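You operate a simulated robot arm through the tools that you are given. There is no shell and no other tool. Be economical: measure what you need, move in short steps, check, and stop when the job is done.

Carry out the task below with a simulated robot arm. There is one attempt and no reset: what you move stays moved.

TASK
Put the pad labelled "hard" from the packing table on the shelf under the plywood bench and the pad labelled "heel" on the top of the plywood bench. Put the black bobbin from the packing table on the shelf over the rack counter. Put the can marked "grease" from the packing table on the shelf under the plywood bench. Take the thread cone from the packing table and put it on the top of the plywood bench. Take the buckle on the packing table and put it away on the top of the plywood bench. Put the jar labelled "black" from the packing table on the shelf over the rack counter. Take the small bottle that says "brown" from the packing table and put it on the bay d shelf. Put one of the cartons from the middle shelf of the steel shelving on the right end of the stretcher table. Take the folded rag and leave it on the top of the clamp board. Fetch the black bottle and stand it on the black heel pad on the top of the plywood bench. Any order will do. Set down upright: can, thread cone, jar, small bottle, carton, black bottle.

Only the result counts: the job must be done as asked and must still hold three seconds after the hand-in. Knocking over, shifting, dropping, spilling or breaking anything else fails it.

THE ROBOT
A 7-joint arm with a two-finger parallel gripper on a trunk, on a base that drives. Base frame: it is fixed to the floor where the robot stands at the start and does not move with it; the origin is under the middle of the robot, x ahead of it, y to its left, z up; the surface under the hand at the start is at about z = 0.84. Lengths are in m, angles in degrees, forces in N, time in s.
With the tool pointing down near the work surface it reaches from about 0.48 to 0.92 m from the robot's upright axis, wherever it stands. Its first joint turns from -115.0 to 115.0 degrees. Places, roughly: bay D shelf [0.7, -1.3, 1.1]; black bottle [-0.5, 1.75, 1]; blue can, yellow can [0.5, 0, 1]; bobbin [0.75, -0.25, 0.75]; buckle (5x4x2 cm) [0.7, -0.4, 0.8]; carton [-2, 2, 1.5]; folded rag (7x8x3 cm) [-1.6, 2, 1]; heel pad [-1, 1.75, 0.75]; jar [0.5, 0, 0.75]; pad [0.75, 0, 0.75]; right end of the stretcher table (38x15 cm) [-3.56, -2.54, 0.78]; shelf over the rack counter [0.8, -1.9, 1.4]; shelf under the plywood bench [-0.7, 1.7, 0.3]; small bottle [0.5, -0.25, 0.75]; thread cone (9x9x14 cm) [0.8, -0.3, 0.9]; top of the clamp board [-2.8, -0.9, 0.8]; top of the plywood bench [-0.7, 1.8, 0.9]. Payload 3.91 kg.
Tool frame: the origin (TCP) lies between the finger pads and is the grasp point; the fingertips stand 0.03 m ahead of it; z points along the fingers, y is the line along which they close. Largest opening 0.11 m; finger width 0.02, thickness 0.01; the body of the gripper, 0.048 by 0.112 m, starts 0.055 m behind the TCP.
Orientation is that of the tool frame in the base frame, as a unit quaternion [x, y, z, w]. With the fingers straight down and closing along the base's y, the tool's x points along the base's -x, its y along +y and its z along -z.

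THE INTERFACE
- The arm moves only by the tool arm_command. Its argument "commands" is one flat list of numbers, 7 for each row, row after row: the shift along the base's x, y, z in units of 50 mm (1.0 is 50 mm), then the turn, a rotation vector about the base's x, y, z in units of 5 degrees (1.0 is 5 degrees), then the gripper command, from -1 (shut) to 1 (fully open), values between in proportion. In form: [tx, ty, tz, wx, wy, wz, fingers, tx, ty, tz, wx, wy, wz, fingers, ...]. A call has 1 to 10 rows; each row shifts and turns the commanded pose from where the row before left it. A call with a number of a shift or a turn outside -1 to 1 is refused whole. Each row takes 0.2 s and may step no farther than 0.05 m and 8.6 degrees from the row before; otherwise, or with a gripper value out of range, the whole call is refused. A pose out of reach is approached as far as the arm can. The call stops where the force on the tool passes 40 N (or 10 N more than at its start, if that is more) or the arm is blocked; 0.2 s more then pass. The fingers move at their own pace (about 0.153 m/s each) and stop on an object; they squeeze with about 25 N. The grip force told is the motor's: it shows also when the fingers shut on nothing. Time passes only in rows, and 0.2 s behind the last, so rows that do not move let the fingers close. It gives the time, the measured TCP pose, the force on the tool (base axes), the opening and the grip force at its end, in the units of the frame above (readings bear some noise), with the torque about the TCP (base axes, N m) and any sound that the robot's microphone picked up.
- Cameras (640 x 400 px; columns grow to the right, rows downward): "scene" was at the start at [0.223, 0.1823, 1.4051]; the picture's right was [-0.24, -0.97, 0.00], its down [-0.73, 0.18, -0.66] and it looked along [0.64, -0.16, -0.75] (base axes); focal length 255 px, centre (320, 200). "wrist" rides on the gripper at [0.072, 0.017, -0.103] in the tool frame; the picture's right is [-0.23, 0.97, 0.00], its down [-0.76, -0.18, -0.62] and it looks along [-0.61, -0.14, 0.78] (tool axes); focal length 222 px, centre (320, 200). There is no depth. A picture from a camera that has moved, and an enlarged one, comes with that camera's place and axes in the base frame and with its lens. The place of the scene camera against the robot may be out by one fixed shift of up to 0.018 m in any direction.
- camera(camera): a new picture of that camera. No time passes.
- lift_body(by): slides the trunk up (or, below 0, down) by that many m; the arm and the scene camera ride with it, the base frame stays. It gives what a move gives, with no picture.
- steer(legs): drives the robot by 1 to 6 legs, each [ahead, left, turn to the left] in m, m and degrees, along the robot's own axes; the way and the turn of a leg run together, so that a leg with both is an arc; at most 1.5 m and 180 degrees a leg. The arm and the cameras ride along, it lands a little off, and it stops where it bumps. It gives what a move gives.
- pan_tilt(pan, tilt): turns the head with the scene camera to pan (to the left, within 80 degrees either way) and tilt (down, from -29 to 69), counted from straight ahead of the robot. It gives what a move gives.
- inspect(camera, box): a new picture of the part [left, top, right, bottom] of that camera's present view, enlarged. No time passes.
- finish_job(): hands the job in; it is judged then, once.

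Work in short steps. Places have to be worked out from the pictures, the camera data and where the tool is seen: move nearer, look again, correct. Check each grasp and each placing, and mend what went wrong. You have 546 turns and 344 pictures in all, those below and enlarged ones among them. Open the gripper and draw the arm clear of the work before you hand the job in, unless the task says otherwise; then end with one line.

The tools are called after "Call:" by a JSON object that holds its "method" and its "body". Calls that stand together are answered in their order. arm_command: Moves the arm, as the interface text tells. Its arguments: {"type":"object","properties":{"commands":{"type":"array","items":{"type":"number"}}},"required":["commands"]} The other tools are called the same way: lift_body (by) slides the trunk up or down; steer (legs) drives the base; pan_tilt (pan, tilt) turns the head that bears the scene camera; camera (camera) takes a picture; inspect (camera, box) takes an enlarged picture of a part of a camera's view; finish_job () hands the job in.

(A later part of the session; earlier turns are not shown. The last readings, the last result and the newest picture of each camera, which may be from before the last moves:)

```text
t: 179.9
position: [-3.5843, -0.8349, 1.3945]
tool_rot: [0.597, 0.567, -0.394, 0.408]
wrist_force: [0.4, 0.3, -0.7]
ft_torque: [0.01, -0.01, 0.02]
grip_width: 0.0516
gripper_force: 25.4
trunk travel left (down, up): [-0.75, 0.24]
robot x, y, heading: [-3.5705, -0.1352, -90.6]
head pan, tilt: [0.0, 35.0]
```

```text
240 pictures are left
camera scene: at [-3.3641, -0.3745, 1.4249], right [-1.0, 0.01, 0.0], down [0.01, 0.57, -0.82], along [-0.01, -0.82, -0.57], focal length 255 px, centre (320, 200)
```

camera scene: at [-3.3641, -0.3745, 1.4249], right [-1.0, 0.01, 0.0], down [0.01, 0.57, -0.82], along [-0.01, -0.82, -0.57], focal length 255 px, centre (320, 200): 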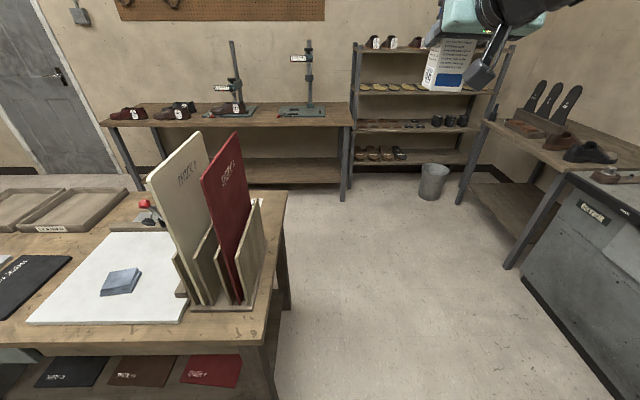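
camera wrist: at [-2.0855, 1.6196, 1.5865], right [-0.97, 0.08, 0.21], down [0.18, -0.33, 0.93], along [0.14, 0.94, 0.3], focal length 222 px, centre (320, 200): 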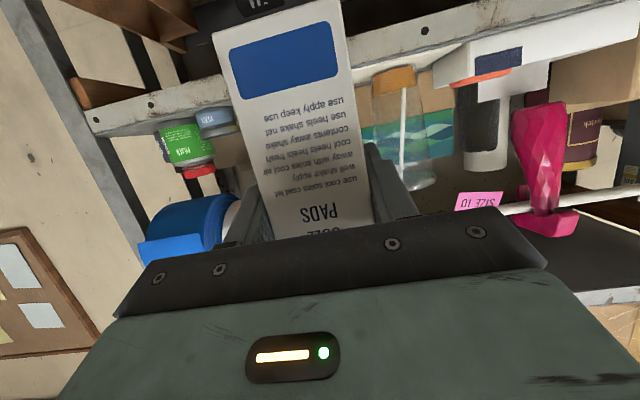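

Blocked—likely touched the grey table on the right. Look there.

Call:
{"method": "pan_tilt", "body": {"pan": -75, "tilt": 45}}

Call:
{"method": "camera", "body": {"camera": "scene"}}

```text
t: 181.3
position: [-3.5805, -0.834, 1.3948]
tool_rot: [0.596, 0.569, -0.39, 0.41]
wrist_force: [0.7, -0.6, -1.0]
ft_torque: [0.02, -0.01, 0.0]
grip_width: 0.0516
gripper_force: 25.6
trunk travel left (down, up): [-0.75, 0.24]
robot x, y, heading: [-3.5708, -0.1384, -90.6]
head pan, tilt: [-75.0, 45.0]
```

```text
239 pictures are left
camera scene: at [-3.4242, -0.3375, 1.4073], right [-0.64, 0.77, 0.0], down [0.56, 0.47, -0.68], along [-0.52, -0.44, -0.73], focal length 255 px, centre (320, 200)
```

scene: 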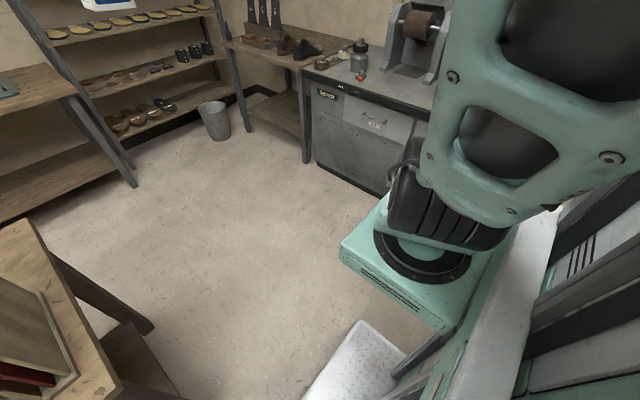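

Passage between the grey table and clamp-table corners is ~0.86 m on a diagonal. Shift back left, turn to −132° and drive through diagonally.

Call:
{"method": "steer", "body": {"legs": [[-0.05, 0.24, 0], [0, 0, -41.5], [0.95, 0, 0]]}}

Call:
{"method": "pan_tilt", "body": {"pan": 30, "tilt": 35}}

Call:
{"method": "camera", "body": {"camera": "scene"}}

```text
t: 189.7
position: [-4.436, -1.3284, 1.3961]
tool_rot: [0.757, 0.324, -0.512, 0.246]
wrist_force: [0.0, 0.0, -0.9]
ft_torque: [-0.01, -0.01, 0.03]
grip_width: 0.0517
gripper_force: 25.3
trunk travel left (down, up): [-0.75, 0.24]
robot x, y, heading: [-3.9754, -0.8115, -131.3]
head pan, tilt: [-75.0, 45.0]
```

```text
t: 191.5
position: [-4.4393, -1.3277, 1.3947]
tool_rot: [0.759, 0.32, -0.509, 0.247]
wrist_force: [-0.1, 0.4, -0.9]
ft_torque: [0.01, 0.01, 0.02]
grip_width: 0.0514
gripper_force: 24.6
trunk travel left (down, up): [-0.75, 0.24]
robot x, y, heading: [-3.973, -0.8097, -131.3]
head pan, tilt: [30.0, 35.0]
```

```text
238 pictures are left
camera scene: at [-3.9895, -1.0524, 1.4122], right [0.03, 1.0, 0.0], down [0.69, -0.02, -0.73], along [-0.72, 0.02, -0.69], focal length 255 px, centre (320, 200)
```

scene: 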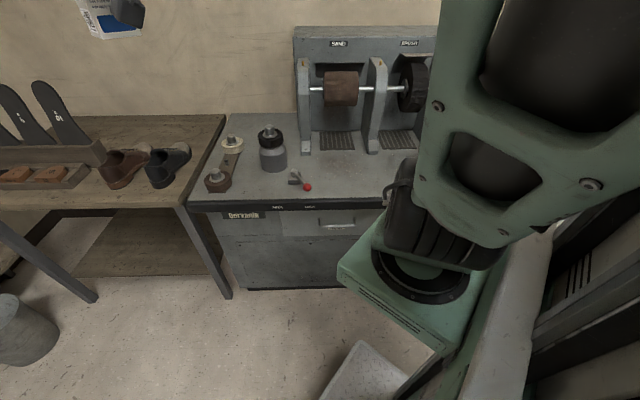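

The head didn't follow; command the pan again and look.

Call:
{"method": "pan_tilt", "body": {"pan": 25, "tilt": 30}}

Call:
{"method": "camera", "body": {"camera": "scene"}}

```text
t: 192.1
position: [-4.44, -1.3265, 1.3947]
tool_rot: [0.76, 0.321, -0.508, 0.248]
wrist_force: [0.1, -0.6, -0.1]
ft_torque: [-0.02, 0.0, 0.01]
grip_width: 0.0515
gripper_force: 24.6
trunk travel left (down, up): [-0.75, 0.24]
robot x, y, heading: [-3.9709, -0.8121, -131.5]
head pan, tilt: [25.0, 30.0]
```

```text
237 pictures are left
camera scene: at [-3.9898, -1.0526, 1.4127], right [0.03, 1.0, 0.0], down [0.68, -0.02, -0.73], along [-0.73, 0.02, -0.68], focal length 255 px, centre (320, 200)
```

scene: 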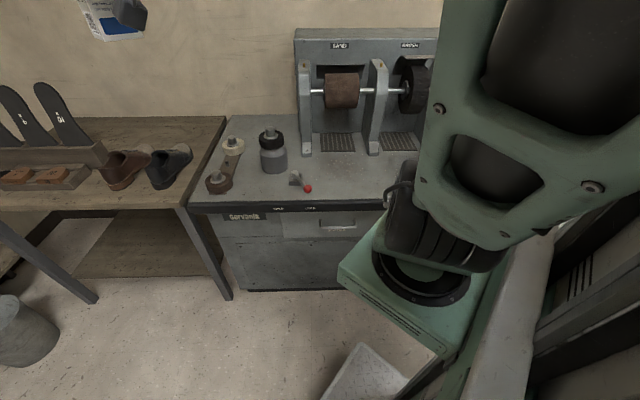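

The head is jammed against the arm. Extend the arm forward a little to free it.

Call:
{"method": "arm_command", "body": {"commands": [-0.6, -0.68, 0, 0, 0, 0, -1, -0.6, -0.68, 0, 0, 0, 0, -1]}}

Call:
{"method": "pan_tilt", "body": {"pan": 20, "tilt": 30}}

Call:
{"method": "camera", "body": {"camera": "scene"}}

```text
t: 192.7
position: [-4.4933, -1.3977, 1.3944]
tool_rot: [0.756, 0.326, -0.511, 0.246]
wrist_force: [0.2, 1.0, -0.9]
ft_torque: [0.02, -0.02, 0.04]
grip_width: 0.0519
gripper_force: 25.2
trunk travel left (down, up): [-0.75, 0.24]
robot x, y, heading: [-3.9683, -0.8071, -131.5]
head pan, tilt: [25.0, 30.0]
```

```text
t: 193.4
position: [-4.4957, -1.3962, 1.395]
tool_rot: [0.757, 0.324, -0.511, 0.245]
wrist_force: [0.1, -0.9, -0.1]
ft_torque: [-0.01, -0.01, 0.03]
grip_width: 0.0514
gripper_force: 24.5
trunk travel left (down, up): [-0.75, 0.24]
robot x, y, heading: [-3.972, -0.8106, -131.3]
head pan, tilt: [20.0, 30.0]
```

```text
236 pictures are left
camera scene: at [-3.9401, -1.139, 1.4327], right [-0.93, 0.36, 0.0], down [0.18, 0.47, -0.87], along [-0.32, -0.81, -0.5], focal length 255 px, centre (320, 200)
```

scene: 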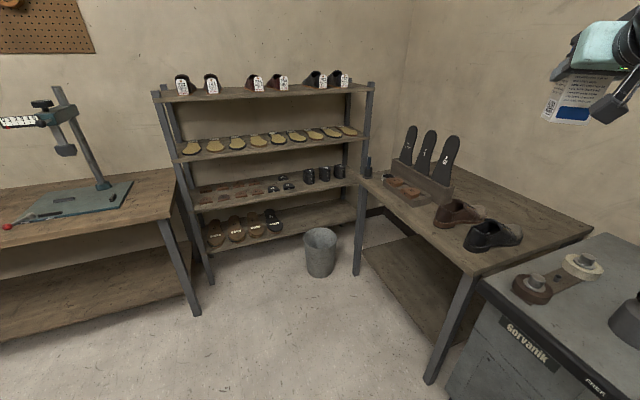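

Head freed. The right end of the stretcher table is free from x≈-3.42 to -3.66. Turn to −90° and approach to about (-3.6,-1.73).

Call:
{"method": "steer", "body": {"legs": [[0, 0, 41.3], [0.7, 0.36, 0], [0.2, 0, 0]]}}

Call:
{"method": "pan_tilt", "body": {"pan": 0, "tilt": 40}}

Call:
{"method": "camera", "body": {"camera": "scene"}}

```text
t: 200.8
position: [-3.6016, -2.4955, 1.3967]
tool_rot: [0.591, 0.573, -0.39, 0.412]
wrist_force: [-0.6, 0.7, 0.4]
ft_torque: [0.0, 0.01, 0.02]
grip_width: 0.0517
gripper_force: 24.8
trunk travel left (down, up): [-0.75, 0.24]
robot x, y, heading: [-3.6077, -1.7053, -89.3]
head pan, tilt: [20.0, 30.0]
```

```text
t: 201.6
position: [-3.603, -2.4943, 1.3953]
tool_rot: [0.591, 0.573, -0.389, 0.412]
wrist_force: [1.0, 0.1, -0.8]
ft_torque: [-0.02, -0.02, -0.07]
grip_width: 0.0516
gripper_force: 24.9
trunk travel left (down, up): [-0.75, 0.24]
robot x, y, heading: [-3.606, -1.7107, -89.4]
head pan, tilt: [0.0, 40.0]
```

```text
235 pictures are left
camera scene: at [-3.3934, -1.9359, 1.4174], right [-1.0, -0.01, 0.0], down [-0.01, 0.64, -0.77], along [0.01, -0.77, -0.64], focal length 255 px, centre (320, 200)
```

scene: 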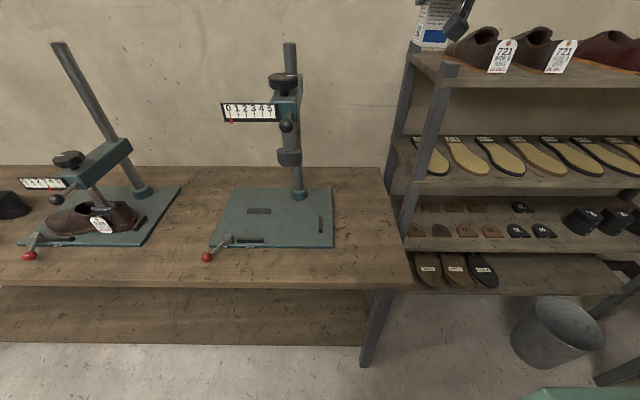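

Target for the carton: about (-3.545,-2.46). Shift the base 6 cm left, correct the small tool roll, then lower the trunk.

Call:
{"method": "steer", "body": {"legs": [[0, 0.06, 0]]}}

Call:
{"method": "arm_command", "body": {"commands": [0, 0.3, 0, -0.2, 0.47, 0.02, -1, 0, 0.3, 0, 0, 0, 0, -1]}}

Call:
{"method": "lift_body", "body": {"by": -0.35}}

Call:
{"method": "camera", "body": {"camera": "scene"}}

Call:
{"method": "camera", "body": {"camera": "wrist"}}

```text
t: 202.6
position: [-3.5422, -2.4933, 1.3952]
tool_rot: [0.59, 0.574, -0.389, 0.413]
wrist_force: [0.4, 0.9, -0.8]
ft_torque: [-0.01, 0.0, 0.02]
grip_width: 0.0517
gripper_force: 25.3
trunk travel left (down, up): [-0.75, 0.24]
robot x, y, heading: [-3.5441, -1.7075, -89.1]
head pan, tilt: [0.0, 40.0]
```

```text
t: 203.2
position: [-3.5499, -2.4656, 1.3976]
tool_rot: [0.583, 0.574, -0.405, 0.408]
wrist_force: [-1.0, -0.2, -1.4]
ft_torque: [0.0, -0.01, -0.03]
grip_width: 0.0517
gripper_force: 24.8
trunk travel left (down, up): [-0.75, 0.24]
robot x, y, heading: [-3.5378, -1.7038, -89.3]
head pan, tilt: [0.0, 40.0]
```

```text
t: 206.6
position: [-3.5458, -2.4641, 1.0461]
tool_rot: [0.582, 0.577, -0.404, 0.407]
wrist_force: [0.5, -0.3, -0.3]
ft_torque: [-0.01, 0.0, 0.0]
grip_width: 0.0515
gripper_force: 25.2
trunk travel left (down, up): [-0.4, 0.59]
robot x, y, heading: [-3.5468, -1.7069, -89.4]
head pan, tilt: [0.0, 40.0]
```

```text
234 pictures are left
camera scene: at [-3.3339, -1.9348, 1.0662], right [-1.0, 0.0, 0.0], down [0.0, 0.65, -0.76], along [0.0, -0.76, -0.65], focal length 255 px, centre (320, 200)
```

scene: 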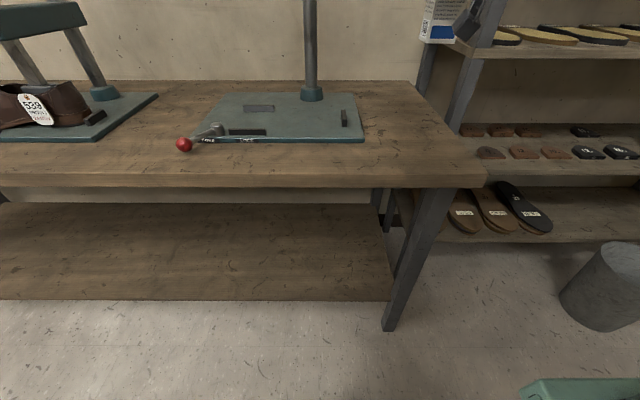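

```text
233 pictures are left
camera wrist: at [-3.5296, -2.342, 1.0146], right [0.97, -0.08, 0.22], down [-0.18, 0.33, 0.93], along [-0.15, -0.94, 0.3], focal length 222 px, centre (320, 200)
```

wrist: 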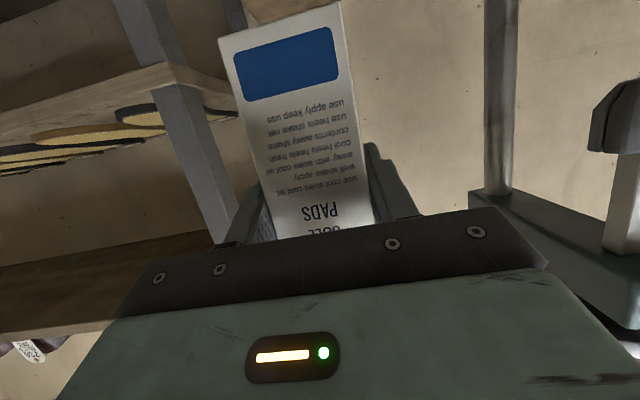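

Carton is above the strip. Lower the trunk another 0.16 m and check.

Call:
{"method": "lift_body", "body": {"by": -0.16}}

Call:
{"method": "pan_tilt", "body": {"pan": -15, "tilt": 15}}

Call:
{"method": "camera", "body": {"camera": "scene"}}

```text
t: 208.4
position: [-3.5451, -2.4643, 0.8869]
tool_rot: [0.582, 0.577, -0.404, 0.407]
wrist_force: [-0.8, 0.5, -1.3]
ft_torque: [0.01, -0.03, 0.0]
grip_width: 0.0515
gripper_force: 25.3
trunk travel left (down, up): [-0.24, 0.75]
robot x, y, heading: [-3.5467, -1.7057, -89.2]
head pan, tilt: [0.0, 40.0]
```

```text
t: 209.3
position: [-3.5455, -2.4628, 0.8884]
tool_rot: [0.583, 0.576, -0.4, 0.411]
wrist_force: [-0.1, 0.1, -1.1]
ft_torque: [0.0, 0.01, 0.01]
grip_width: 0.0517
gripper_force: 25.3
trunk travel left (down, up): [-0.24, 0.75]
robot x, y, heading: [-3.5488, -1.7055, -89.2]
head pan, tilt: [-15.0, 15.0]
```

```text
232 pictures are left
camera scene: at [-3.3362, -1.9391, 0.9173], right [-1.0, 0.02, 0.0], down [0.01, 0.55, -0.83], along [-0.02, -0.83, -0.55], focal length 255 px, centre (320, 200)
```

scene: 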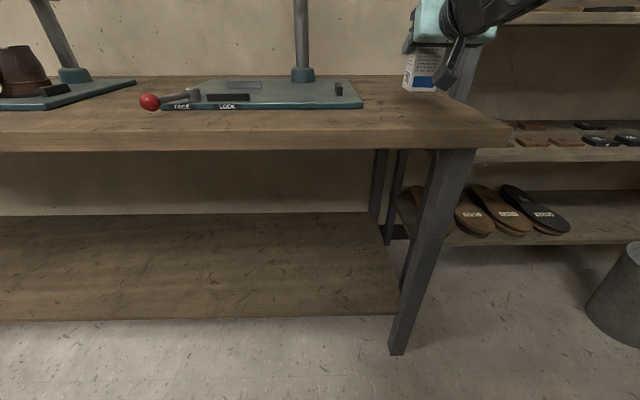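

Head pressing on the arm; set pan back to +8 to relieve it, and zoom on the carton.

Call:
{"method": "pan_tilt", "body": {"pan": 8, "tilt": 15}}

Call:
{"method": "camera", "body": {"camera": "scene"}}

Call:
{"method": "inspect", "body": {"camera": "scene", "box": [400, 0, 600, 140]}}

```text
t: 210.2
position: [-3.5447, -2.4638, 0.886]
tool_rot: [0.581, 0.577, -0.404, 0.408]
wrist_force: [0.1, 0.4, -0.4]
ft_torque: [-0.03, -0.02, 0.03]
grip_width: 0.0515
gripper_force: 24.6
trunk travel left (down, up): [-0.24, 0.75]
robot x, y, heading: [-3.5444, -1.7077, -89.4]
head pan, tilt: [8.0, 15.0]
```

```text
231 pictures are left
camera scene: at [-3.3171, -1.942, 0.9423], right [-0.98, -0.18, 0.0], down [-0.06, 0.3, -0.95], along [0.18, -0.94, -0.31], focal length 255 px, centre (320, 200)
```

scene: 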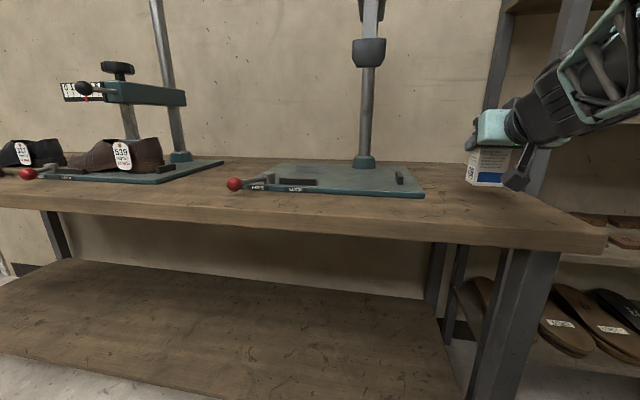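

```text
2.86 times, centred on (500, 70) of scene
camera zoom: at [-3.3171, -1.942, 0.9423], right [-0.98, -0.18, 0.0], down [-0.06, 0.3, -0.95], along [0.18, -0.94, -0.31], focal length 729 px, centre (-194, 571)
```

zoom: 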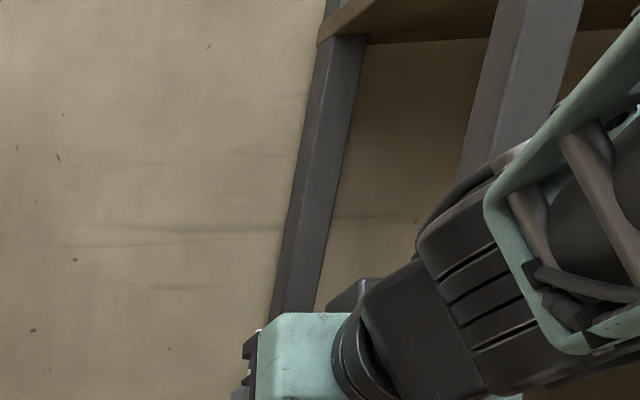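

Clear. Lower 20 mm with the trunk, then fine steps with the arm.

Call:
{"method": "lift_body", "body": {"by": -0.02}}

Call:
{"method": "arm_command", "body": {"commands": [0, 0, -0.06, 0, 0, 0, -1, 0, 0, -0.06, 0, 0, 0, -1, 0, 0, -0.06, 0, 0, 0, -1]}}

Call:
{"method": "inspect", "body": {"camera": "scene", "box": [420, 100, 580, 260]}}

```text
t: 210.8
position: [-3.5435, -2.4633, 0.8677]
tool_rot: [0.581, 0.577, -0.404, 0.408]
wrist_force: [0.5, -0.2, -1.0]
ft_torque: [-0.02, 0.02, 0.01]
grip_width: 0.0517
gripper_force: 25.1
trunk travel left (down, up): [-0.22, 0.77]
robot x, y, heading: [-3.5425, -1.7078, -89.4]
head pan, tilt: [8.0, 15.0]
```

```text
t: 211.6
position: [-3.5419, -2.4635, 0.8569]
tool_rot: [0.579, 0.578, -0.407, 0.407]
wrist_force: [0.8, 1.0, -1.4]
ft_torque: [-0.01, -0.03, 0.02]
grip_width: 0.0513
gripper_force: 25.0
trunk travel left (down, up): [-0.22, 0.77]
robot x, y, heading: [-3.5446, -1.7058, -89.4]
head pan, tilt: [8.0, 15.0]
```

```text
2.50 times, centred on (500, 180) of scene
camera zoom: at [-3.3163, -1.9419, 0.9251], right [-0.98, -0.19, 0.0], down [-0.05, 0.27, -0.96], along [0.19, -0.94, -0.28], focal length 638 px, centre (-130, 250)
```

zoom: 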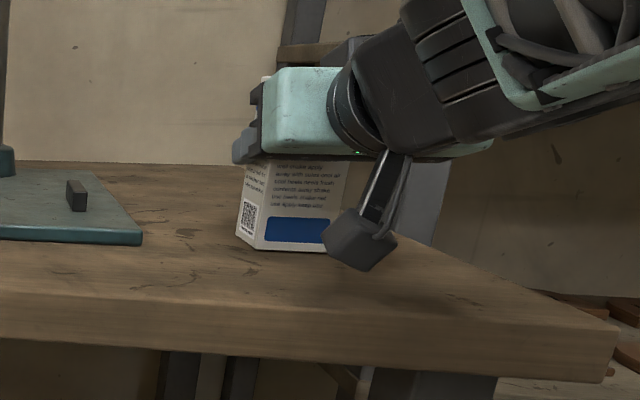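

Carton almost on the table and camera box still clear. Continue slowly.

Call:
{"method": "arm_command", "body": {"commands": [0, 0, -0.05, 0, 0, 0, -1, 0, 0, -0.05, 0, 0, 0, -1, 0, 0, -0.05, 0, 0, 0, -1]}}

Call:
{"method": "inspect", "body": {"camera": "scene", "box": [420, 100, 580, 260]}}

```text
t: 212.4
position: [-3.5412, -2.4622, 0.8513]
tool_rot: [0.578, 0.579, -0.406, 0.407]
wrist_force: [5.4, -2.7, 22.4]
ft_torque: [-0.01, -0.26, -0.16]
grip_width: 0.0521
gripper_force: 25.2
trunk travel left (down, up): [-0.22, 0.77]
robot x, y, heading: [-3.5455, -1.7057, -89.4]
head pan, tilt: [8.0, 15.0]
```

```text
2.50 times, centred on (500, 180) of scene
camera zoom: at [-3.3202, -1.9421, 0.9272], right [-0.99, -0.15, 0.0], down [-0.04, 0.26, -0.97], along [0.14, -0.96, -0.26], focal length 638 px, centre (-130, 250)
```

zoom: 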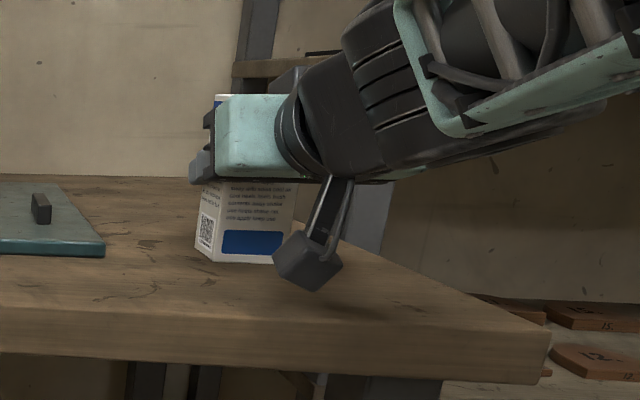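

Down (22 N). Ease 1 mm, open, and back straight out.

Call:
{"method": "arm_command", "body": {"commands": [0, 0, 0.03, 0, 0, 0, -1, 0, 0, 0, 0, 0, 0, 0.3, 0, 0, 0, 0, 0, 0, 0.5, 0, 0.3, 0, 0, 0, 0, 0.5, 0, 0.5, 0.02, 0, 0, 0, 0.5, 0, 0.5, 0.05, 0, 0, 0, 0.5]}}

Call:
{"method": "inspect", "body": {"camera": "scene", "box": [420, 60, 580, 260]}}

Call:
{"method": "camera", "body": {"camera": "wrist"}}

```text
t: 213.8
position: [-3.5419, -2.3991, 0.8549]
tool_rot: [0.579, 0.579, -0.406, 0.406]
wrist_force: [0.0, 0.2, 0.1]
ft_torque: [0.05, 0.01, 0.01]
grip_width: 0.0826
gripper_force: 0.0
trunk travel left (down, up): [-0.22, 0.77]
robot x, y, heading: [-3.5451, -1.7079, -89.2]
head pan, tilt: [8.0, 15.0]
```

```text
2.00 times, centred on (500, 160) of scene
camera zoom: at [-3.3204, -1.9427, 0.9269], right [-0.99, -0.15, 0.0], down [-0.04, 0.26, -0.97], along [0.14, -0.96, -0.26], focal length 510 px, centre (-40, 280)
```

zoom: 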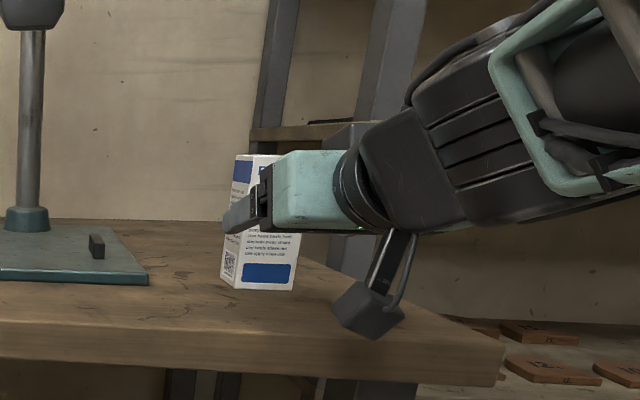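

```text
226 pictures are left
camera wrist: at [-3.527, -2.2761, 0.8229], right [0.97, -0.08, 0.21], down [-0.18, 0.33, 0.93], along [-0.14, -0.94, 0.3], focal length 222 px, centre (320, 200)
```

wrist: 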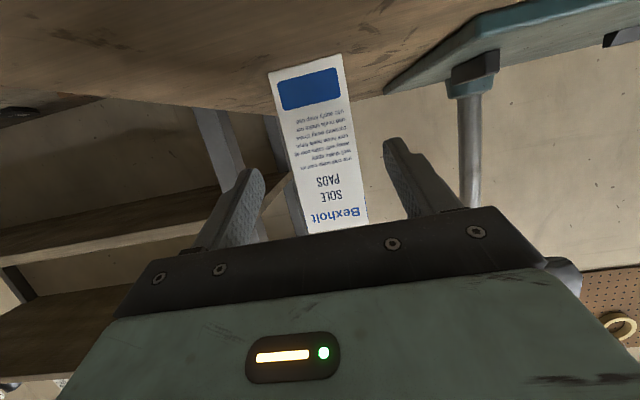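

Carton stands upright at the right end. Back the base away, then raise the trunk.

Call:
{"method": "steer", "body": {"legs": [[-0.25, 0, 0]]}}

Call:
{"method": "lift_body", "body": {"by": 0.53}}

Call:
{"method": "pan_tilt", "body": {"pan": 8, "tilt": 40}}

Call:
{"method": "camera", "body": {"camera": "scene"}}

```text
t: 215.7
position: [-3.5445, -2.1486, 0.8572]
tool_rot: [0.58, 0.579, -0.406, 0.405]
wrist_force: [-1.0, 0.1, -0.2]
ft_torque: [0.01, 0.01, 0.0]
grip_width: 0.0826
gripper_force: 0.0
trunk travel left (down, up): [-0.22, 0.77]
robot x, y, heading: [-3.5454, -1.4532, -89.3]
head pan, tilt: [8.0, 15.0]
```

```text
refused: 0.53 is not a number from -0.4 to 0.4
```

```text
t: 216.6
position: [-3.5455, -2.1479, 0.8557]
tool_rot: [0.579, 0.579, -0.406, 0.406]
wrist_force: [0.8, -0.4, -0.5]
ft_torque: [0.0, -0.04, 0.01]
grip_width: 0.0825
gripper_force: 0.1
trunk travel left (down, up): [-0.22, 0.77]
robot x, y, heading: [-3.5464, -1.4549, -89.5]
head pan, tilt: [8.0, 40.0]
```

```text
225 pictures are left
camera scene: at [-3.3243, -1.6843, 0.8874], right [-0.99, -0.15, 0.0], down [-0.1, 0.64, -0.77], along [0.11, -0.76, -0.64], focal length 255 px, centre (320, 200)
```

scene: 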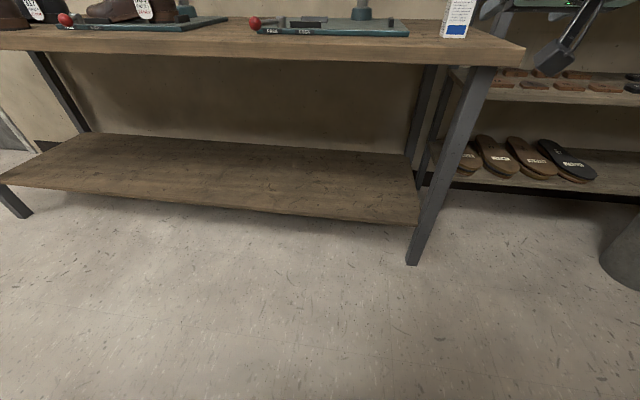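

Carton is upright in place. Raise the trunk, turn the tool back to pointing down, and retrace the route.

Call:
{"method": "lift_body", "body": {"by": 0.4}}

Call:
{"method": "lift_body", "body": {"by": 0.13}}

Call:
{"method": "arm_command", "body": {"commands": [0, 0, -0.2, 1, 0, 0, 0, 0, 0, -0.2, 1, 0, 0, 0, 0, 0, -0.2, 1, 0, 0, 0, 0, 0, -0.2, 1, 0, 0, 0, 0, 0, -0.2, 1, 0, 0, 0, 0, 0, -0.2, 1, 0, 0, 0, 0, 0, -0.2, 1, 0, 0, 0, 0, 0, -0.2, 1, 0, 0, 0, 0, 0, -0.2, 1, 0, 0, 0, 0, 0, -0.2, 1, 0, 0, 0]}}

Call:
{"method": "arm_command", "body": {"commands": [0, 0, -0.2, 1, 0, 0, 0, 0, 0, -0.2, 1, 0, 0, 0, 0, 0, -0.2, 1, 0, 0, 0, 0, 0, -0.2, 1, 0, 0, 0]}}

Call:
{"method": "steer", "body": {"legs": [[0, -0.42, 0], [-0.63, 0, 0], [0, 0, -42], [-0.97, 0, 0]]}}

```text
t: 220.4
position: [-3.5462, -2.1476, 1.2551]
tool_rot: [0.579, 0.579, -0.406, 0.406]
wrist_force: [0.2, 0.1, 0.1]
ft_torque: [0.01, -0.01, 0.02]
grip_width: 0.0826
gripper_force: 0.1
trunk travel left (down, up): [-0.62, 0.37]
robot x, y, heading: [-3.5512, -1.4545, -89.5]
head pan, tilt: [8.0, 40.0]
```

```text
t: 222.0
position: [-3.5447, -2.149, 1.3854]
tool_rot: [0.579, 0.579, -0.406, 0.406]
wrist_force: [-0.7, -0.6, -0.2]
ft_torque: [0.0, 0.0, 0.04]
grip_width: 0.0826
gripper_force: 0.1
trunk travel left (down, up): [-0.75, 0.24]
robot x, y, heading: [-3.548, -1.453, -89.6]
head pan, tilt: [8.0, 40.0]
```

```text
t: 224.2
position: [-3.5442, -2.1495, 1.2845]
tool_rot: [0.696, 0.697, -0.124, 0.122]
wrist_force: [0.5, -0.4, 0.0]
ft_torque: [-0.02, -0.01, 0.01]
grip_width: 0.055
gripper_force: 0.1
trunk travel left (down, up): [-0.75, 0.24]
robot x, y, heading: [-3.5493, -1.4554, -89.5]
head pan, tilt: [8.0, 40.0]
```

```text
t: 225.2
position: [-3.5462, -2.1477, 1.2458]
tool_rot: [0.707, 0.707, 0.0, 0.0]
wrist_force: [-0.8, -0.5, 0.3]
ft_torque: [-0.02, 0.0, -0.04]
grip_width: 0.0551
gripper_force: 0.1
trunk travel left (down, up): [-0.75, 0.24]
robot x, y, heading: [-3.5499, -1.4562, -89.6]
head pan, tilt: [8.0, 40.0]
```

```text
t: 237.4
position: [-3.8009, -0.6251, 1.2455]
tool_rot: [0.912, 0.409, -0.001, 0.001]
wrist_force: [0.0, -0.5, -0.1]
ft_torque: [-0.02, 0.01, 0.05]
grip_width: 0.0551
gripper_force: 0.1
trunk travel left (down, up): [-0.75, 0.24]
robot x, y, heading: [-3.3437, -0.1062, -131.3]
head pan, tilt: [8.0, 40.0]
```

Back through the gap. Move away from the clamp table, turn to heading 0, and return to the packing table.

Call:
{"method": "steer", "body": {"legs": [[-0.8, 0.28, 0], [0, 0, 131.3], [1.4, 0, 0]]}}

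Call:
{"method": "pan_tilt", "body": {"pan": 0, "tilt": 30}}

Call:
{"method": "camera", "body": {"camera": "scene"}}

```text
t: 254.0
position: [-0.4976, 0.3517, 1.2447]
tool_rot: [-0.005, 1.0, 0.0, 0.001]
wrist_force: [0.1, 0.7, 0.4]
ft_torque: [0.02, -0.01, 0.03]
grip_width: 0.055
gripper_force: 0.0
trunk travel left (down, up): [-0.75, 0.24]
robot x, y, heading: [-1.1934, 0.3426, 0.9]
head pan, tilt: [8.0, 40.0]
```

```text
t: 254.8
position: [-0.4974, 0.3516, 1.2453]
tool_rot: [-0.005, 1.0, -0.001, 0.0]
wrist_force: [0.8, 0.8, -0.6]
ft_torque: [0.0, 0.01, 0.03]
grip_width: 0.055
gripper_force: 0.0
trunk travel left (down, up): [-0.75, 0.24]
robot x, y, heading: [-1.1879, 0.3393, 0.9]
head pan, tilt: [0.0, 30.0]
```

```text
224 pictures are left
camera scene: at [-0.9566, 0.5474, 1.4326], right [0.02, -1.0, 0.0], down [-0.5, -0.01, -0.87], along [0.87, 0.02, -0.5], focal length 255 px, centre (320, 200)
```

scene: 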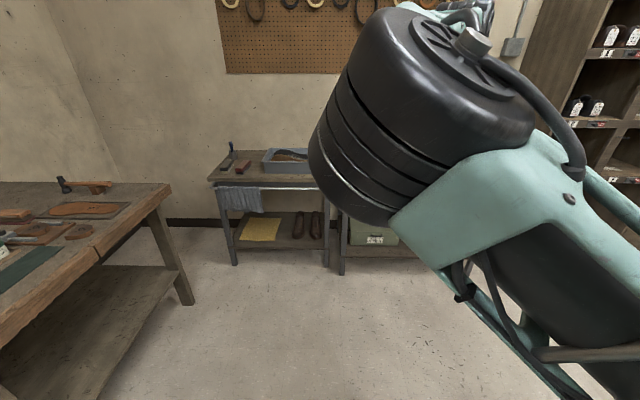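

Path clear. Drive on to the packing table.

Call:
{"method": "steer", "body": {"legs": [[1.1, -0.36, -0.9], [0.06, 0, 0]]}}

Call:
{"method": "pan_tilt", "body": {"pan": 0, "tilt": 48}}

Call:
{"method": "camera", "body": {"camera": "scene"}}

Call:
{"method": "camera", "body": {"camera": "wrist"}}

```text
t: 261.2
position: [0.6747, -0.0015, 1.2455]
tool_rot: [-0.001, 1.0, 0.0, 0.001]
wrist_force: [-0.7, -0.2, 0.4]
ft_torque: [0.0, -0.01, 0.04]
grip_width: 0.0547
gripper_force: 0.2
trunk travel left (down, up): [-0.75, 0.24]
robot x, y, heading: [-0.0183, -0.0066, 0.9]
head pan, tilt: [0.0, 30.0]
```

```text
t: 262.1
position: [0.6739, -0.0001, 1.2461]
tool_rot: [-0.001, 1.0, -0.001, 0.002]
wrist_force: [0.0, -0.6, -0.6]
ft_torque: [0.0, -0.02, 0.01]
grip_width: 0.055
gripper_force: 0.0
trunk travel left (down, up): [-0.75, 0.24]
robot x, y, heading: [-0.0182, -0.0075, 0.5]
head pan, tilt: [0.0, 48.0]
```

```text
223 pictures are left
camera scene: at [0.2058, 0.1994, 1.4059], right [0.01, -1.0, 0.0], down [-0.74, -0.01, -0.67], along [0.67, 0.01, -0.74], focal length 255 px, centre (320, 200)
```

scene: 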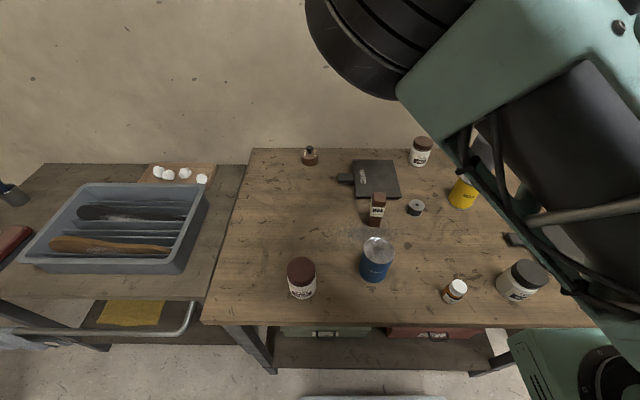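

```text
222 pictures are left
camera wrist: at [0.6007, 0.0168, 1.3486], right [0.23, 0.97, 0.0], down [0.76, -0.18, 0.62], along [0.61, -0.14, -0.78], focal length 222 px, centre (320, 200)
```

wrist: 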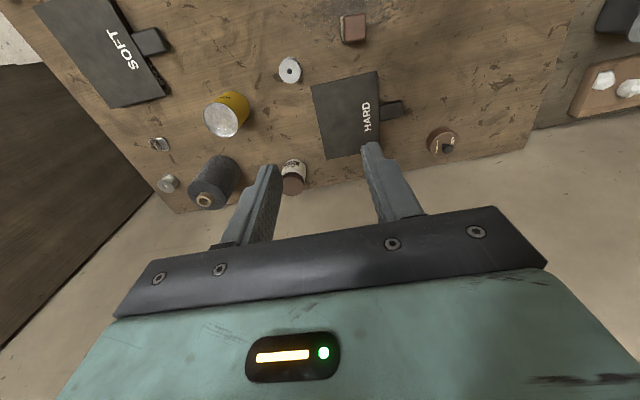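

HARD pad: body x 0.70–0.874, y −0.025–0.111; tab at about (0.78,0.138) pointing +y. I'll grasp the tab top-down with the fingers turned −90°, later re-lay the pad with its tab facing me so it can be slid under the bench.

Call:
{"method": "arm_command", "body": {"commands": [0.12, 0.155, -0.27, 0, 0, -1, 0.2, 0.12, 0.155, -0.27, 0, 0, -1, 0.2, 0.12, 0.155, -0.27, 0, 0, -1, 0.2, 0.12, 0.155, -0.27, 0, 0, -1, 0.2, 0.12, 0.155, -0.27, 0, 0, -1, 0.2, 0.12, 0.155, -0.27, 0, 0, -1, 0.2, 0.12, 0.155, -0.27, 0, 0, -1, 0.2, 0.12, 0.155, -0.27, 0, 0, -1, 0.2, 0.12, 0.155, -0.27, 0, 0, -1, 0.2]}}

Call:
{"method": "arm_command", "body": {"commands": [0.12, 0.155, -0.27, 0, 0, -1, 0.2, 0.12, 0.155, -0.27, 0, 0, -1, 0.2, 0.12, 0.155, -0.27, 0, 0, -1, 0.2, 0.12, 0.155, -0.27, 0, 0, -1, 0.2, 0.12, 0.155, -0.27, 0, 0, -1, 0.2, 0.12, 0.155, -0.27, 0, 0, -1, 0.2, 0.12, 0.155, -0.27, 0, 0, -1, 0.2, 0.12, 0.155, -0.27, 0, 0, -1, 0.2, 0.12, 0.155, -0.27, 0, 0, -1, 0.2]}}

Call:
{"method": "camera", "body": {"camera": "wrist"}}

```text
t: 264.1
position: [0.7029, 0.0398, 1.1772]
tool_rot: [0.216, 0.976, -0.001, 0.0]
wrist_force: [-1.5, -0.2, -0.3]
ft_torque: [0.03, 0.0, 0.02]
grip_width: 0.0659
gripper_force: 0.1
out of reach, approached as far as the arm can: row 6, 7, 8, 9
trunk travel left (down, up): [-0.75, 0.24]
robot x, y, heading: [-0.019, -0.0055, 0.5]
head pan, tilt: [0.0, 48.0]
```

```text
t: 266.1
position: [0.7033, 0.0378, 1.1769]
tool_rot: [0.216, 0.976, 0.0, 0.0]
wrist_force: [0.1, 0.3, 0.2]
ft_torque: [0.01, 0.01, -0.02]
grip_width: 0.0659
gripper_force: 0.2
out of reach, approached as far as the arm can: row 1, 2, 3, 4, 5, 6, 7, 8, 9
trunk travel left (down, up): [-0.75, 0.24]
robot x, y, heading: [-0.0181, -0.0093, 0.6]
head pan, tilt: [0.0, 48.0]
```

```text
221 pictures are left
camera wrist: at [0.644, 0.0847, 1.2813], right [0.62, 0.79, 0.0], down [0.62, -0.48, 0.62], along [0.49, -0.38, -0.78], focal length 222 px, centre (320, 200)
```

wrist: 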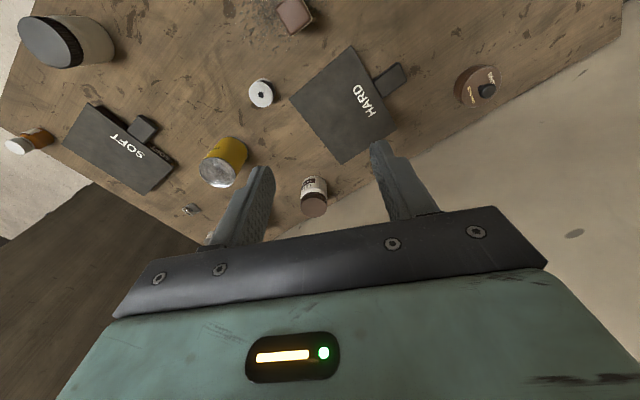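

The wrist is near its limit in that direction; turn the other way (+115°) instead.

Call:
{"method": "arm_command", "body": {"commands": [0, 0, 0.1, 0, 0, 1, 0.2, 0, 0, 0.1, 0, 0, 1, 0.2, 0, 0, 0.1, 0, 0, 1, 0.2, 0, 0, 0, 0, 0, 1, 0.2, 0, 0, 0, 0, 0, 1, 0.2, 0, 0, 0, 0, 0, 1, 0.2, 0, 0, 0, 0, 0, 1, 0.2, 0, 0, 0, 0, 0, 1, 0.2, 0, 0, 0, 0, 0, 1, 0.2, 0, 0, 0, 0, 0, 1, 0.2]}}

Call:
{"method": "arm_command", "body": {"commands": [0, 0.3, 0, 0, 0, 1, 0.2, 0, 0.3, 0, 0, 0, 1, 0.2, 0, 0.3, 0, 0, 0, 1, 0.2, 0, 0.3, 0, 0, 0, 1, 0.2, 0, 0.3, 0, 0, 0, 1, 0.2, 0, 0.3, 0, 0, 0, 1, 0.2, 0, 0.3, 0, 0, 0, 1, 0.2, 0, 0.3, 0, 0, 0, 1, 0.2, 0, 0.3, 0, 0, 0, 1, 0.2, 0, 0.3, 0, 0, 0, 1, 0.2]}}

Call:
{"method": "arm_command", "body": {"commands": [0, 0, 0, 0, 0, 1, 0.2, 0, 0, 0, 0, 0, 1, 0.2, 0, 0, 0, 0, 0, 1, 0.2]}}

Call:
{"method": "camera", "body": {"camera": "scene"}}

```text
t: 268.2
position: [0.7045, 0.0386, 1.1908]
tool_rot: [-0.218, 0.976, 0.001, 0.001]
wrist_force: [-0.2, -0.6, -0.2]
ft_torque: [-0.01, -0.01, 0.0]
grip_width: 0.0658
gripper_force: 0.1
trunk travel left (down, up): [-0.75, 0.24]
robot x, y, heading: [-0.0197, 0.0002, 0.6]
head pan, tilt: [0.0, 48.0]
```

```text
t: 270.4
position: [0.7041, 0.1889, 1.1915]
tool_rot: [-0.61, 0.793, 0.0, 0.001]
wrist_force: [0.0, 0.4, -0.4]
ft_torque: [0.02, -0.01, -0.01]
grip_width: 0.0662
gripper_force: 0.1
trunk travel left (down, up): [-0.75, 0.24]
robot x, y, heading: [-0.0187, -0.0017, 0.6]
head pan, tilt: [0.0, 48.0]
```

```text
t: 271.2
position: [0.704, 0.188, 1.1915]
tool_rot: [0.709, -0.705, -0.001, -0.001]
wrist_force: [-0.7, -0.6, 0.2]
ft_torque: [0.01, -0.01, 0.0]
grip_width: 0.066
gripper_force: 0.0
trunk travel left (down, up): [-0.75, 0.24]
robot x, y, heading: [-0.0179, -0.0013, 0.8]
head pan, tilt: [0.0, 48.0]
```

```text
220 pictures are left
camera scene: at [0.2057, 0.1994, 1.4059], right [0.01, -1.0, 0.0], down [-0.74, -0.01, -0.67], along [0.67, 0.01, -0.74], focal length 255 px, centre (320, 200)
```

scene: 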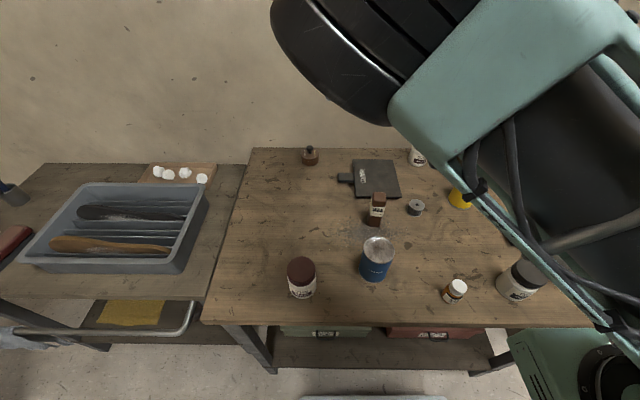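

Now try leaning the tool 45° toward the pad (camera on top) while approaching the tab from its free side.

Call:
{"method": "arm_command", "body": {"commands": [0.17, 0.12, -0.35, -1, 0, 0, 0.2, 0.17, 0.12, -0.35, -1, 0, 0, 0.2, 0.17, 0.12, -0.35, -1, 0, 0, 0.2, 0.17, 0.12, -0.35, -1, 0, 0, 0.2, 0.17, 0.12, -0.35, -1, 0, 0, 0.2, 0.17, 0.12, -0.35, -1, 0, 0, 0.2, 0.17, 0.12, -0.35, -1, 0, 0, 0.2, 0.17, 0.12, -0.35, -1, 0, 0, 0.2, 0.17, 0.12, -0.35, -1, 0, 0, 0.2]}}

Call:
{"method": "camera", "body": {"camera": "wrist"}}

Call:
{"method": "camera", "body": {"camera": "scene"}}

```text
t: 273.2
position: [0.7613, 0.1883, 1.087]
tool_rot: [0.654, -0.652, 0.271, 0.271]
wrist_force: [-0.5, -0.1, -0.3]
ft_torque: [-0.07, -0.01, 0.01]
grip_width: 0.0659
gripper_force: 0.1
out of reach, approached as far as the arm can: row 7, 8, 9
trunk travel left (down, up): [-0.75, 0.24]
robot x, y, heading: [-0.0196, -0.0051, 0.8]
head pan, tilt: [0.0, 48.0]
```

```text
219 pictures are left
camera wrist: at [0.7434, 0.2103, 1.2113], right [-0.97, 0.16, -0.16], down [0.17, 0.98, -0.1], along [0.14, -0.12, -0.98], focal length 222 px, centre (320, 200)
```

wrist: 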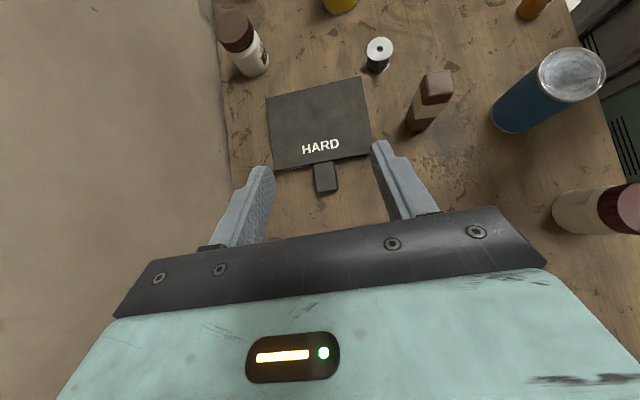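

```text
218 pictures are left
camera scene: at [0.2055, 0.2001, 1.4058], right [0.01, -1.0, 0.0], down [-0.74, -0.01, -0.67], along [0.67, 0.01, -0.74], focal length 255 px, centre (320, 200)
```

scene: 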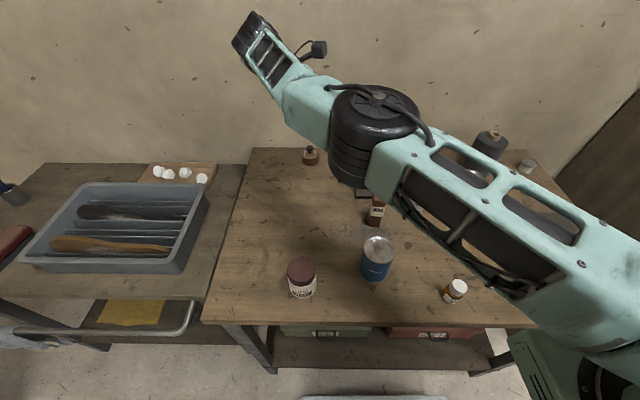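

Nearly stretched. Shift the base 15 cm left to gain reach, then descend toward the tab.

Call:
{"method": "steer", "body": {"legs": [[0, 0.16, 0]]}}

Call:
{"method": "arm_command", "body": {"commands": [0.1, -0.6, -0.5, 0, 0, 0, 0.2, 0.1, -0.6, -0.5, 0, 0, 0, 0.2, 0.1, -0.6, -0.5, 0, 0, 0, 0.2, 0, -0.6, -0.4, 0, 0, 0, 0.2]}}

Call:
{"method": "camera", "body": {"camera": "wrist"}}

```text
t: 274.7
position: [0.7597, 0.3458, 1.0863]
tool_rot: [0.654, -0.653, 0.27, 0.27]
wrist_force: [-0.5, 1.0, 0.4]
ft_torque: [0.01, 0.0, 0.01]
grip_width: 0.0659
gripper_force: 0.1
trunk travel left (down, up): [-0.75, 0.24]
robot x, y, heading: [-0.0183, 0.155, 0.7]
head pan, tilt: [0.0, 48.0]
```

```text
t: 275.7
position: [0.7744, 0.2269, 0.9901]
tool_rot: [0.655, -0.651, 0.271, 0.27]
wrist_force: [-0.6, -0.2, 0.7]
ft_torque: [0.01, -0.01, -0.03]
grip_width: 0.0659
gripper_force: 0.0
trunk travel left (down, up): [-0.75, 0.24]
robot x, y, heading: [-0.0177, 0.157, 0.9]
head pan, tilt: [0.0, 48.0]
```

```text
217 pictures are left
camera wrist: at [0.7563, 0.2489, 1.1151], right [-0.97, 0.16, -0.16], down [0.17, 0.98, -0.1], along [0.14, -0.12, -0.98], focal length 222 px, centre (320, 200)
```

wrist: 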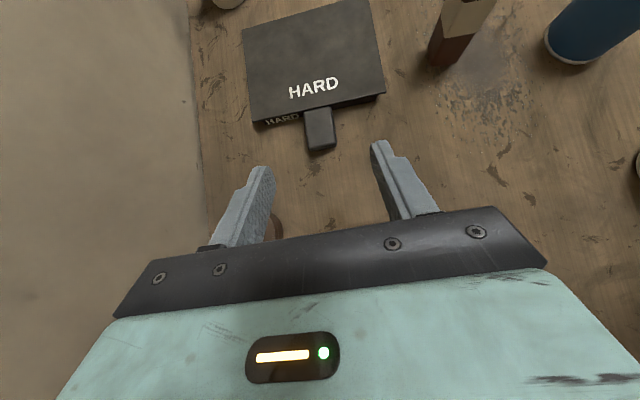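

Tab now at x≈0.78, y 0.105–0.155. Advance along the tool direction to the tab.

Call:
{"method": "arm_command", "body": {"commands": [0.04, -0.6, -0.7, 0, 0, 0, 0.1, 0.04, -0.6, -0.7, 0, 0, 0, 0.1, 0.04, -0.4, -0.6, 0, 0, 0, 0.1]}}

Call:
{"method": "camera", "body": {"camera": "wrist"}}

Call:
{"method": "inspect", "body": {"camera": "scene", "box": [240, 110, 440, 240]}}

```text
t: 276.5
position: [0.7818, 0.148, 0.8901]
tool_rot: [0.654, -0.653, 0.27, 0.271]
wrist_force: [-0.2, 0.5, 0.1]
ft_torque: [0.0, -0.02, -0.02]
grip_width: 0.0604
gripper_force: 0.1
trunk travel left (down, up): [-0.75, 0.24]
robot x, y, heading: [-0.0151, 0.1547, 0.7]
head pan, tilt: [0.0, 48.0]
```

```text
216 pictures are left
camera wrist: at [0.7631, 0.1694, 1.0154], right [-0.97, 0.16, -0.16], down [0.17, 0.98, -0.1], along [0.14, -0.12, -0.98], focal length 222 px, centre (320, 200)
```

wrist: 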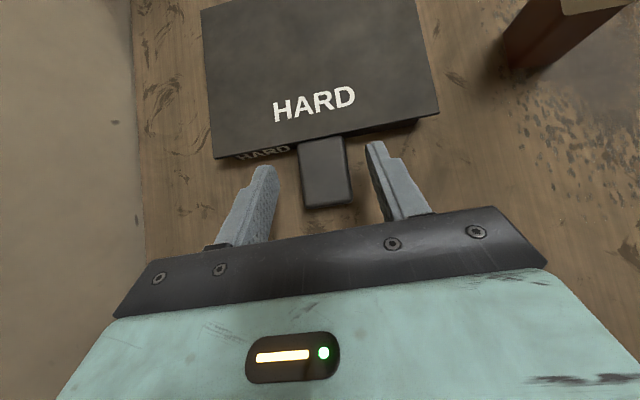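

```text
3.08 times, centred on (340, 175) of scene
camera zoom: at [0.2034, 0.3598, 1.4059], right [0.01, -1.0, 0.0], down [-0.74, -0.01, -0.67], along [0.67, 0.01, -0.74], focal length 785 px, centre (258, 277)
```

zoom: 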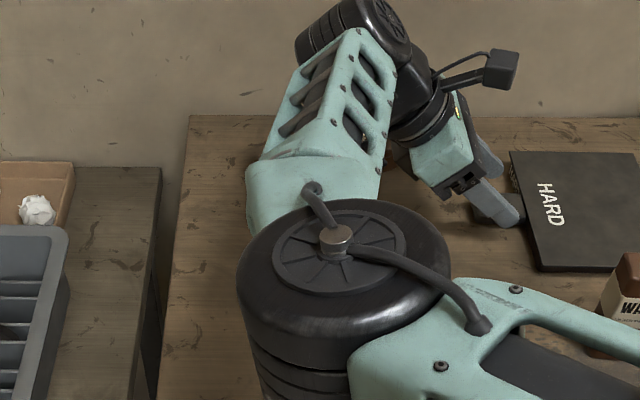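

Good alignment. Final approach 10 mm/15 mm and close.

Call:
{"method": "arm_command", "body": {"commands": [-0.02, -0.18, -0.3, 0, 0, 0, 0.1, 0, 0, 0, 0, 0, 0, -1, 0, 0, 0, 0, 0, 0, -1, 0, 0, 0, 0, 0, 0, -1]}}

Call:
{"method": "camera", "body": {"camera": "wrist"}}

```text
t: 277.5
position: [0.7806, 0.138, 0.8756]
tool_rot: [0.654, -0.653, 0.27, 0.27]
wrist_force: [-0.8, -1.7, 0.9]
ft_torque: [-0.13, -0.09, -0.29]
grip_width: 0.0359
gripper_force: 25.4
trunk travel left (down, up): [-0.75, 0.24]
robot x, y, heading: [-0.0184, 0.1545, 0.7]
head pan, tilt: [0.0, 48.0]
```

```text
214 pictures are left
camera wrist: at [0.7625, 0.1599, 1.0007], right [-0.97, 0.16, -0.16], down [0.18, 0.98, -0.1], along [0.14, -0.12, -0.98], focal length 222 px, centre (320, 200)
```

wrist: 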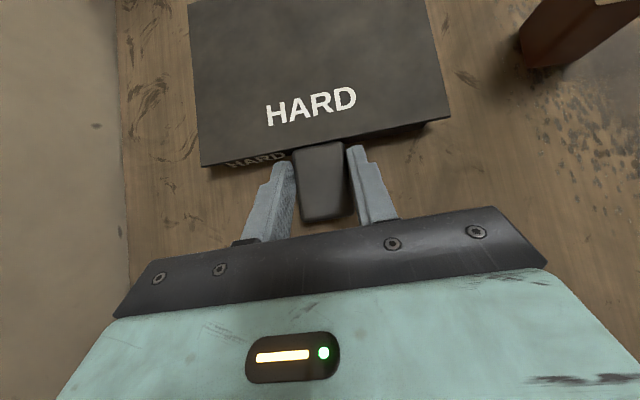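

Gripped. Lift straight up first, then toward the robot.

Call:
{"method": "arm_command", "body": {"commands": [0, 0, 0.4, 0, 0, 0, -1, 0, 0, 0.8, 0, 0, 0, -1, 0, 0, 0.8, 0, 0, 0, -1, -0.1, 0, 0.8, 0, 0, 0, -1, -0.3, 0.2, 0.8, 0, 0, 0, -1, -0.3, 0.2, 0.8, 0, 0, 0, -1, -0.3, 0.2, 0.8, 0, 0, 0, -1]}}

Call:
{"method": "camera", "body": {"camera": "scene"}}

Call:
{"method": "camera", "body": {"camera": "wrist"}}

```text
t: 279.1
position: [0.7304, 0.1675, 1.1367]
tool_rot: [0.654, -0.653, 0.27, 0.271]
wrist_force: [1.0, -0.3, -6.5]
ft_torque: [0.56, 0.0, 0.01]
grip_width: 0.0356
gripper_force: 24.7
trunk travel left (down, up): [-0.75, 0.24]
robot x, y, heading: [-0.0215, 0.1579, 0.8]
head pan, tilt: [0.0, 48.0]
```

```text
213 pictures are left
camera scene: at [0.2045, 0.3595, 1.4057], right [0.01, -1.0, 0.0], down [-0.74, -0.01, -0.67], along [0.67, 0.01, -0.74], focal length 255 px, centre (320, 200)
```

scene: 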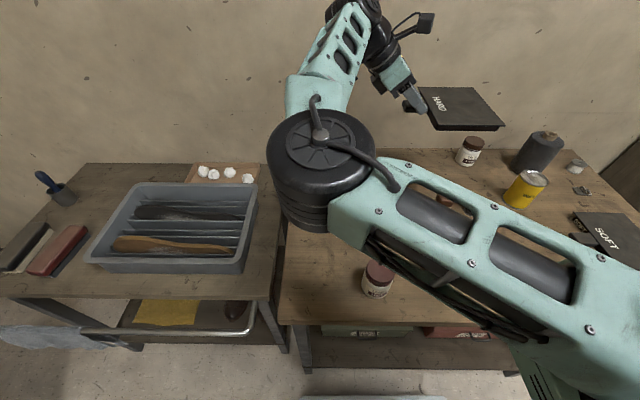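

```text
212 pictures are left
camera wrist: at [0.7124, 0.1903, 1.2609], right [-0.97, 0.16, -0.16], down [0.17, 0.98, -0.1], along [0.14, -0.12, -0.98], focal length 222 px, centre (320, 200)
```

wrist: 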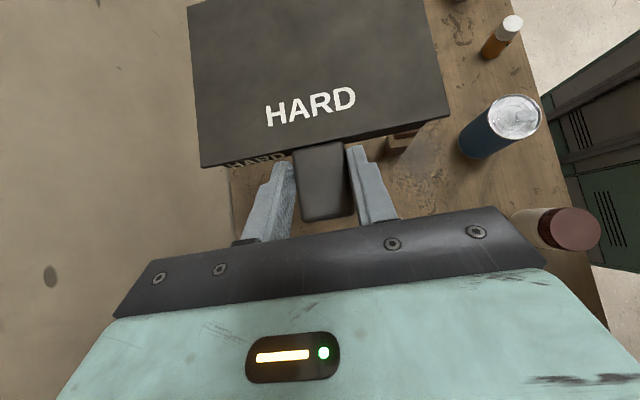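

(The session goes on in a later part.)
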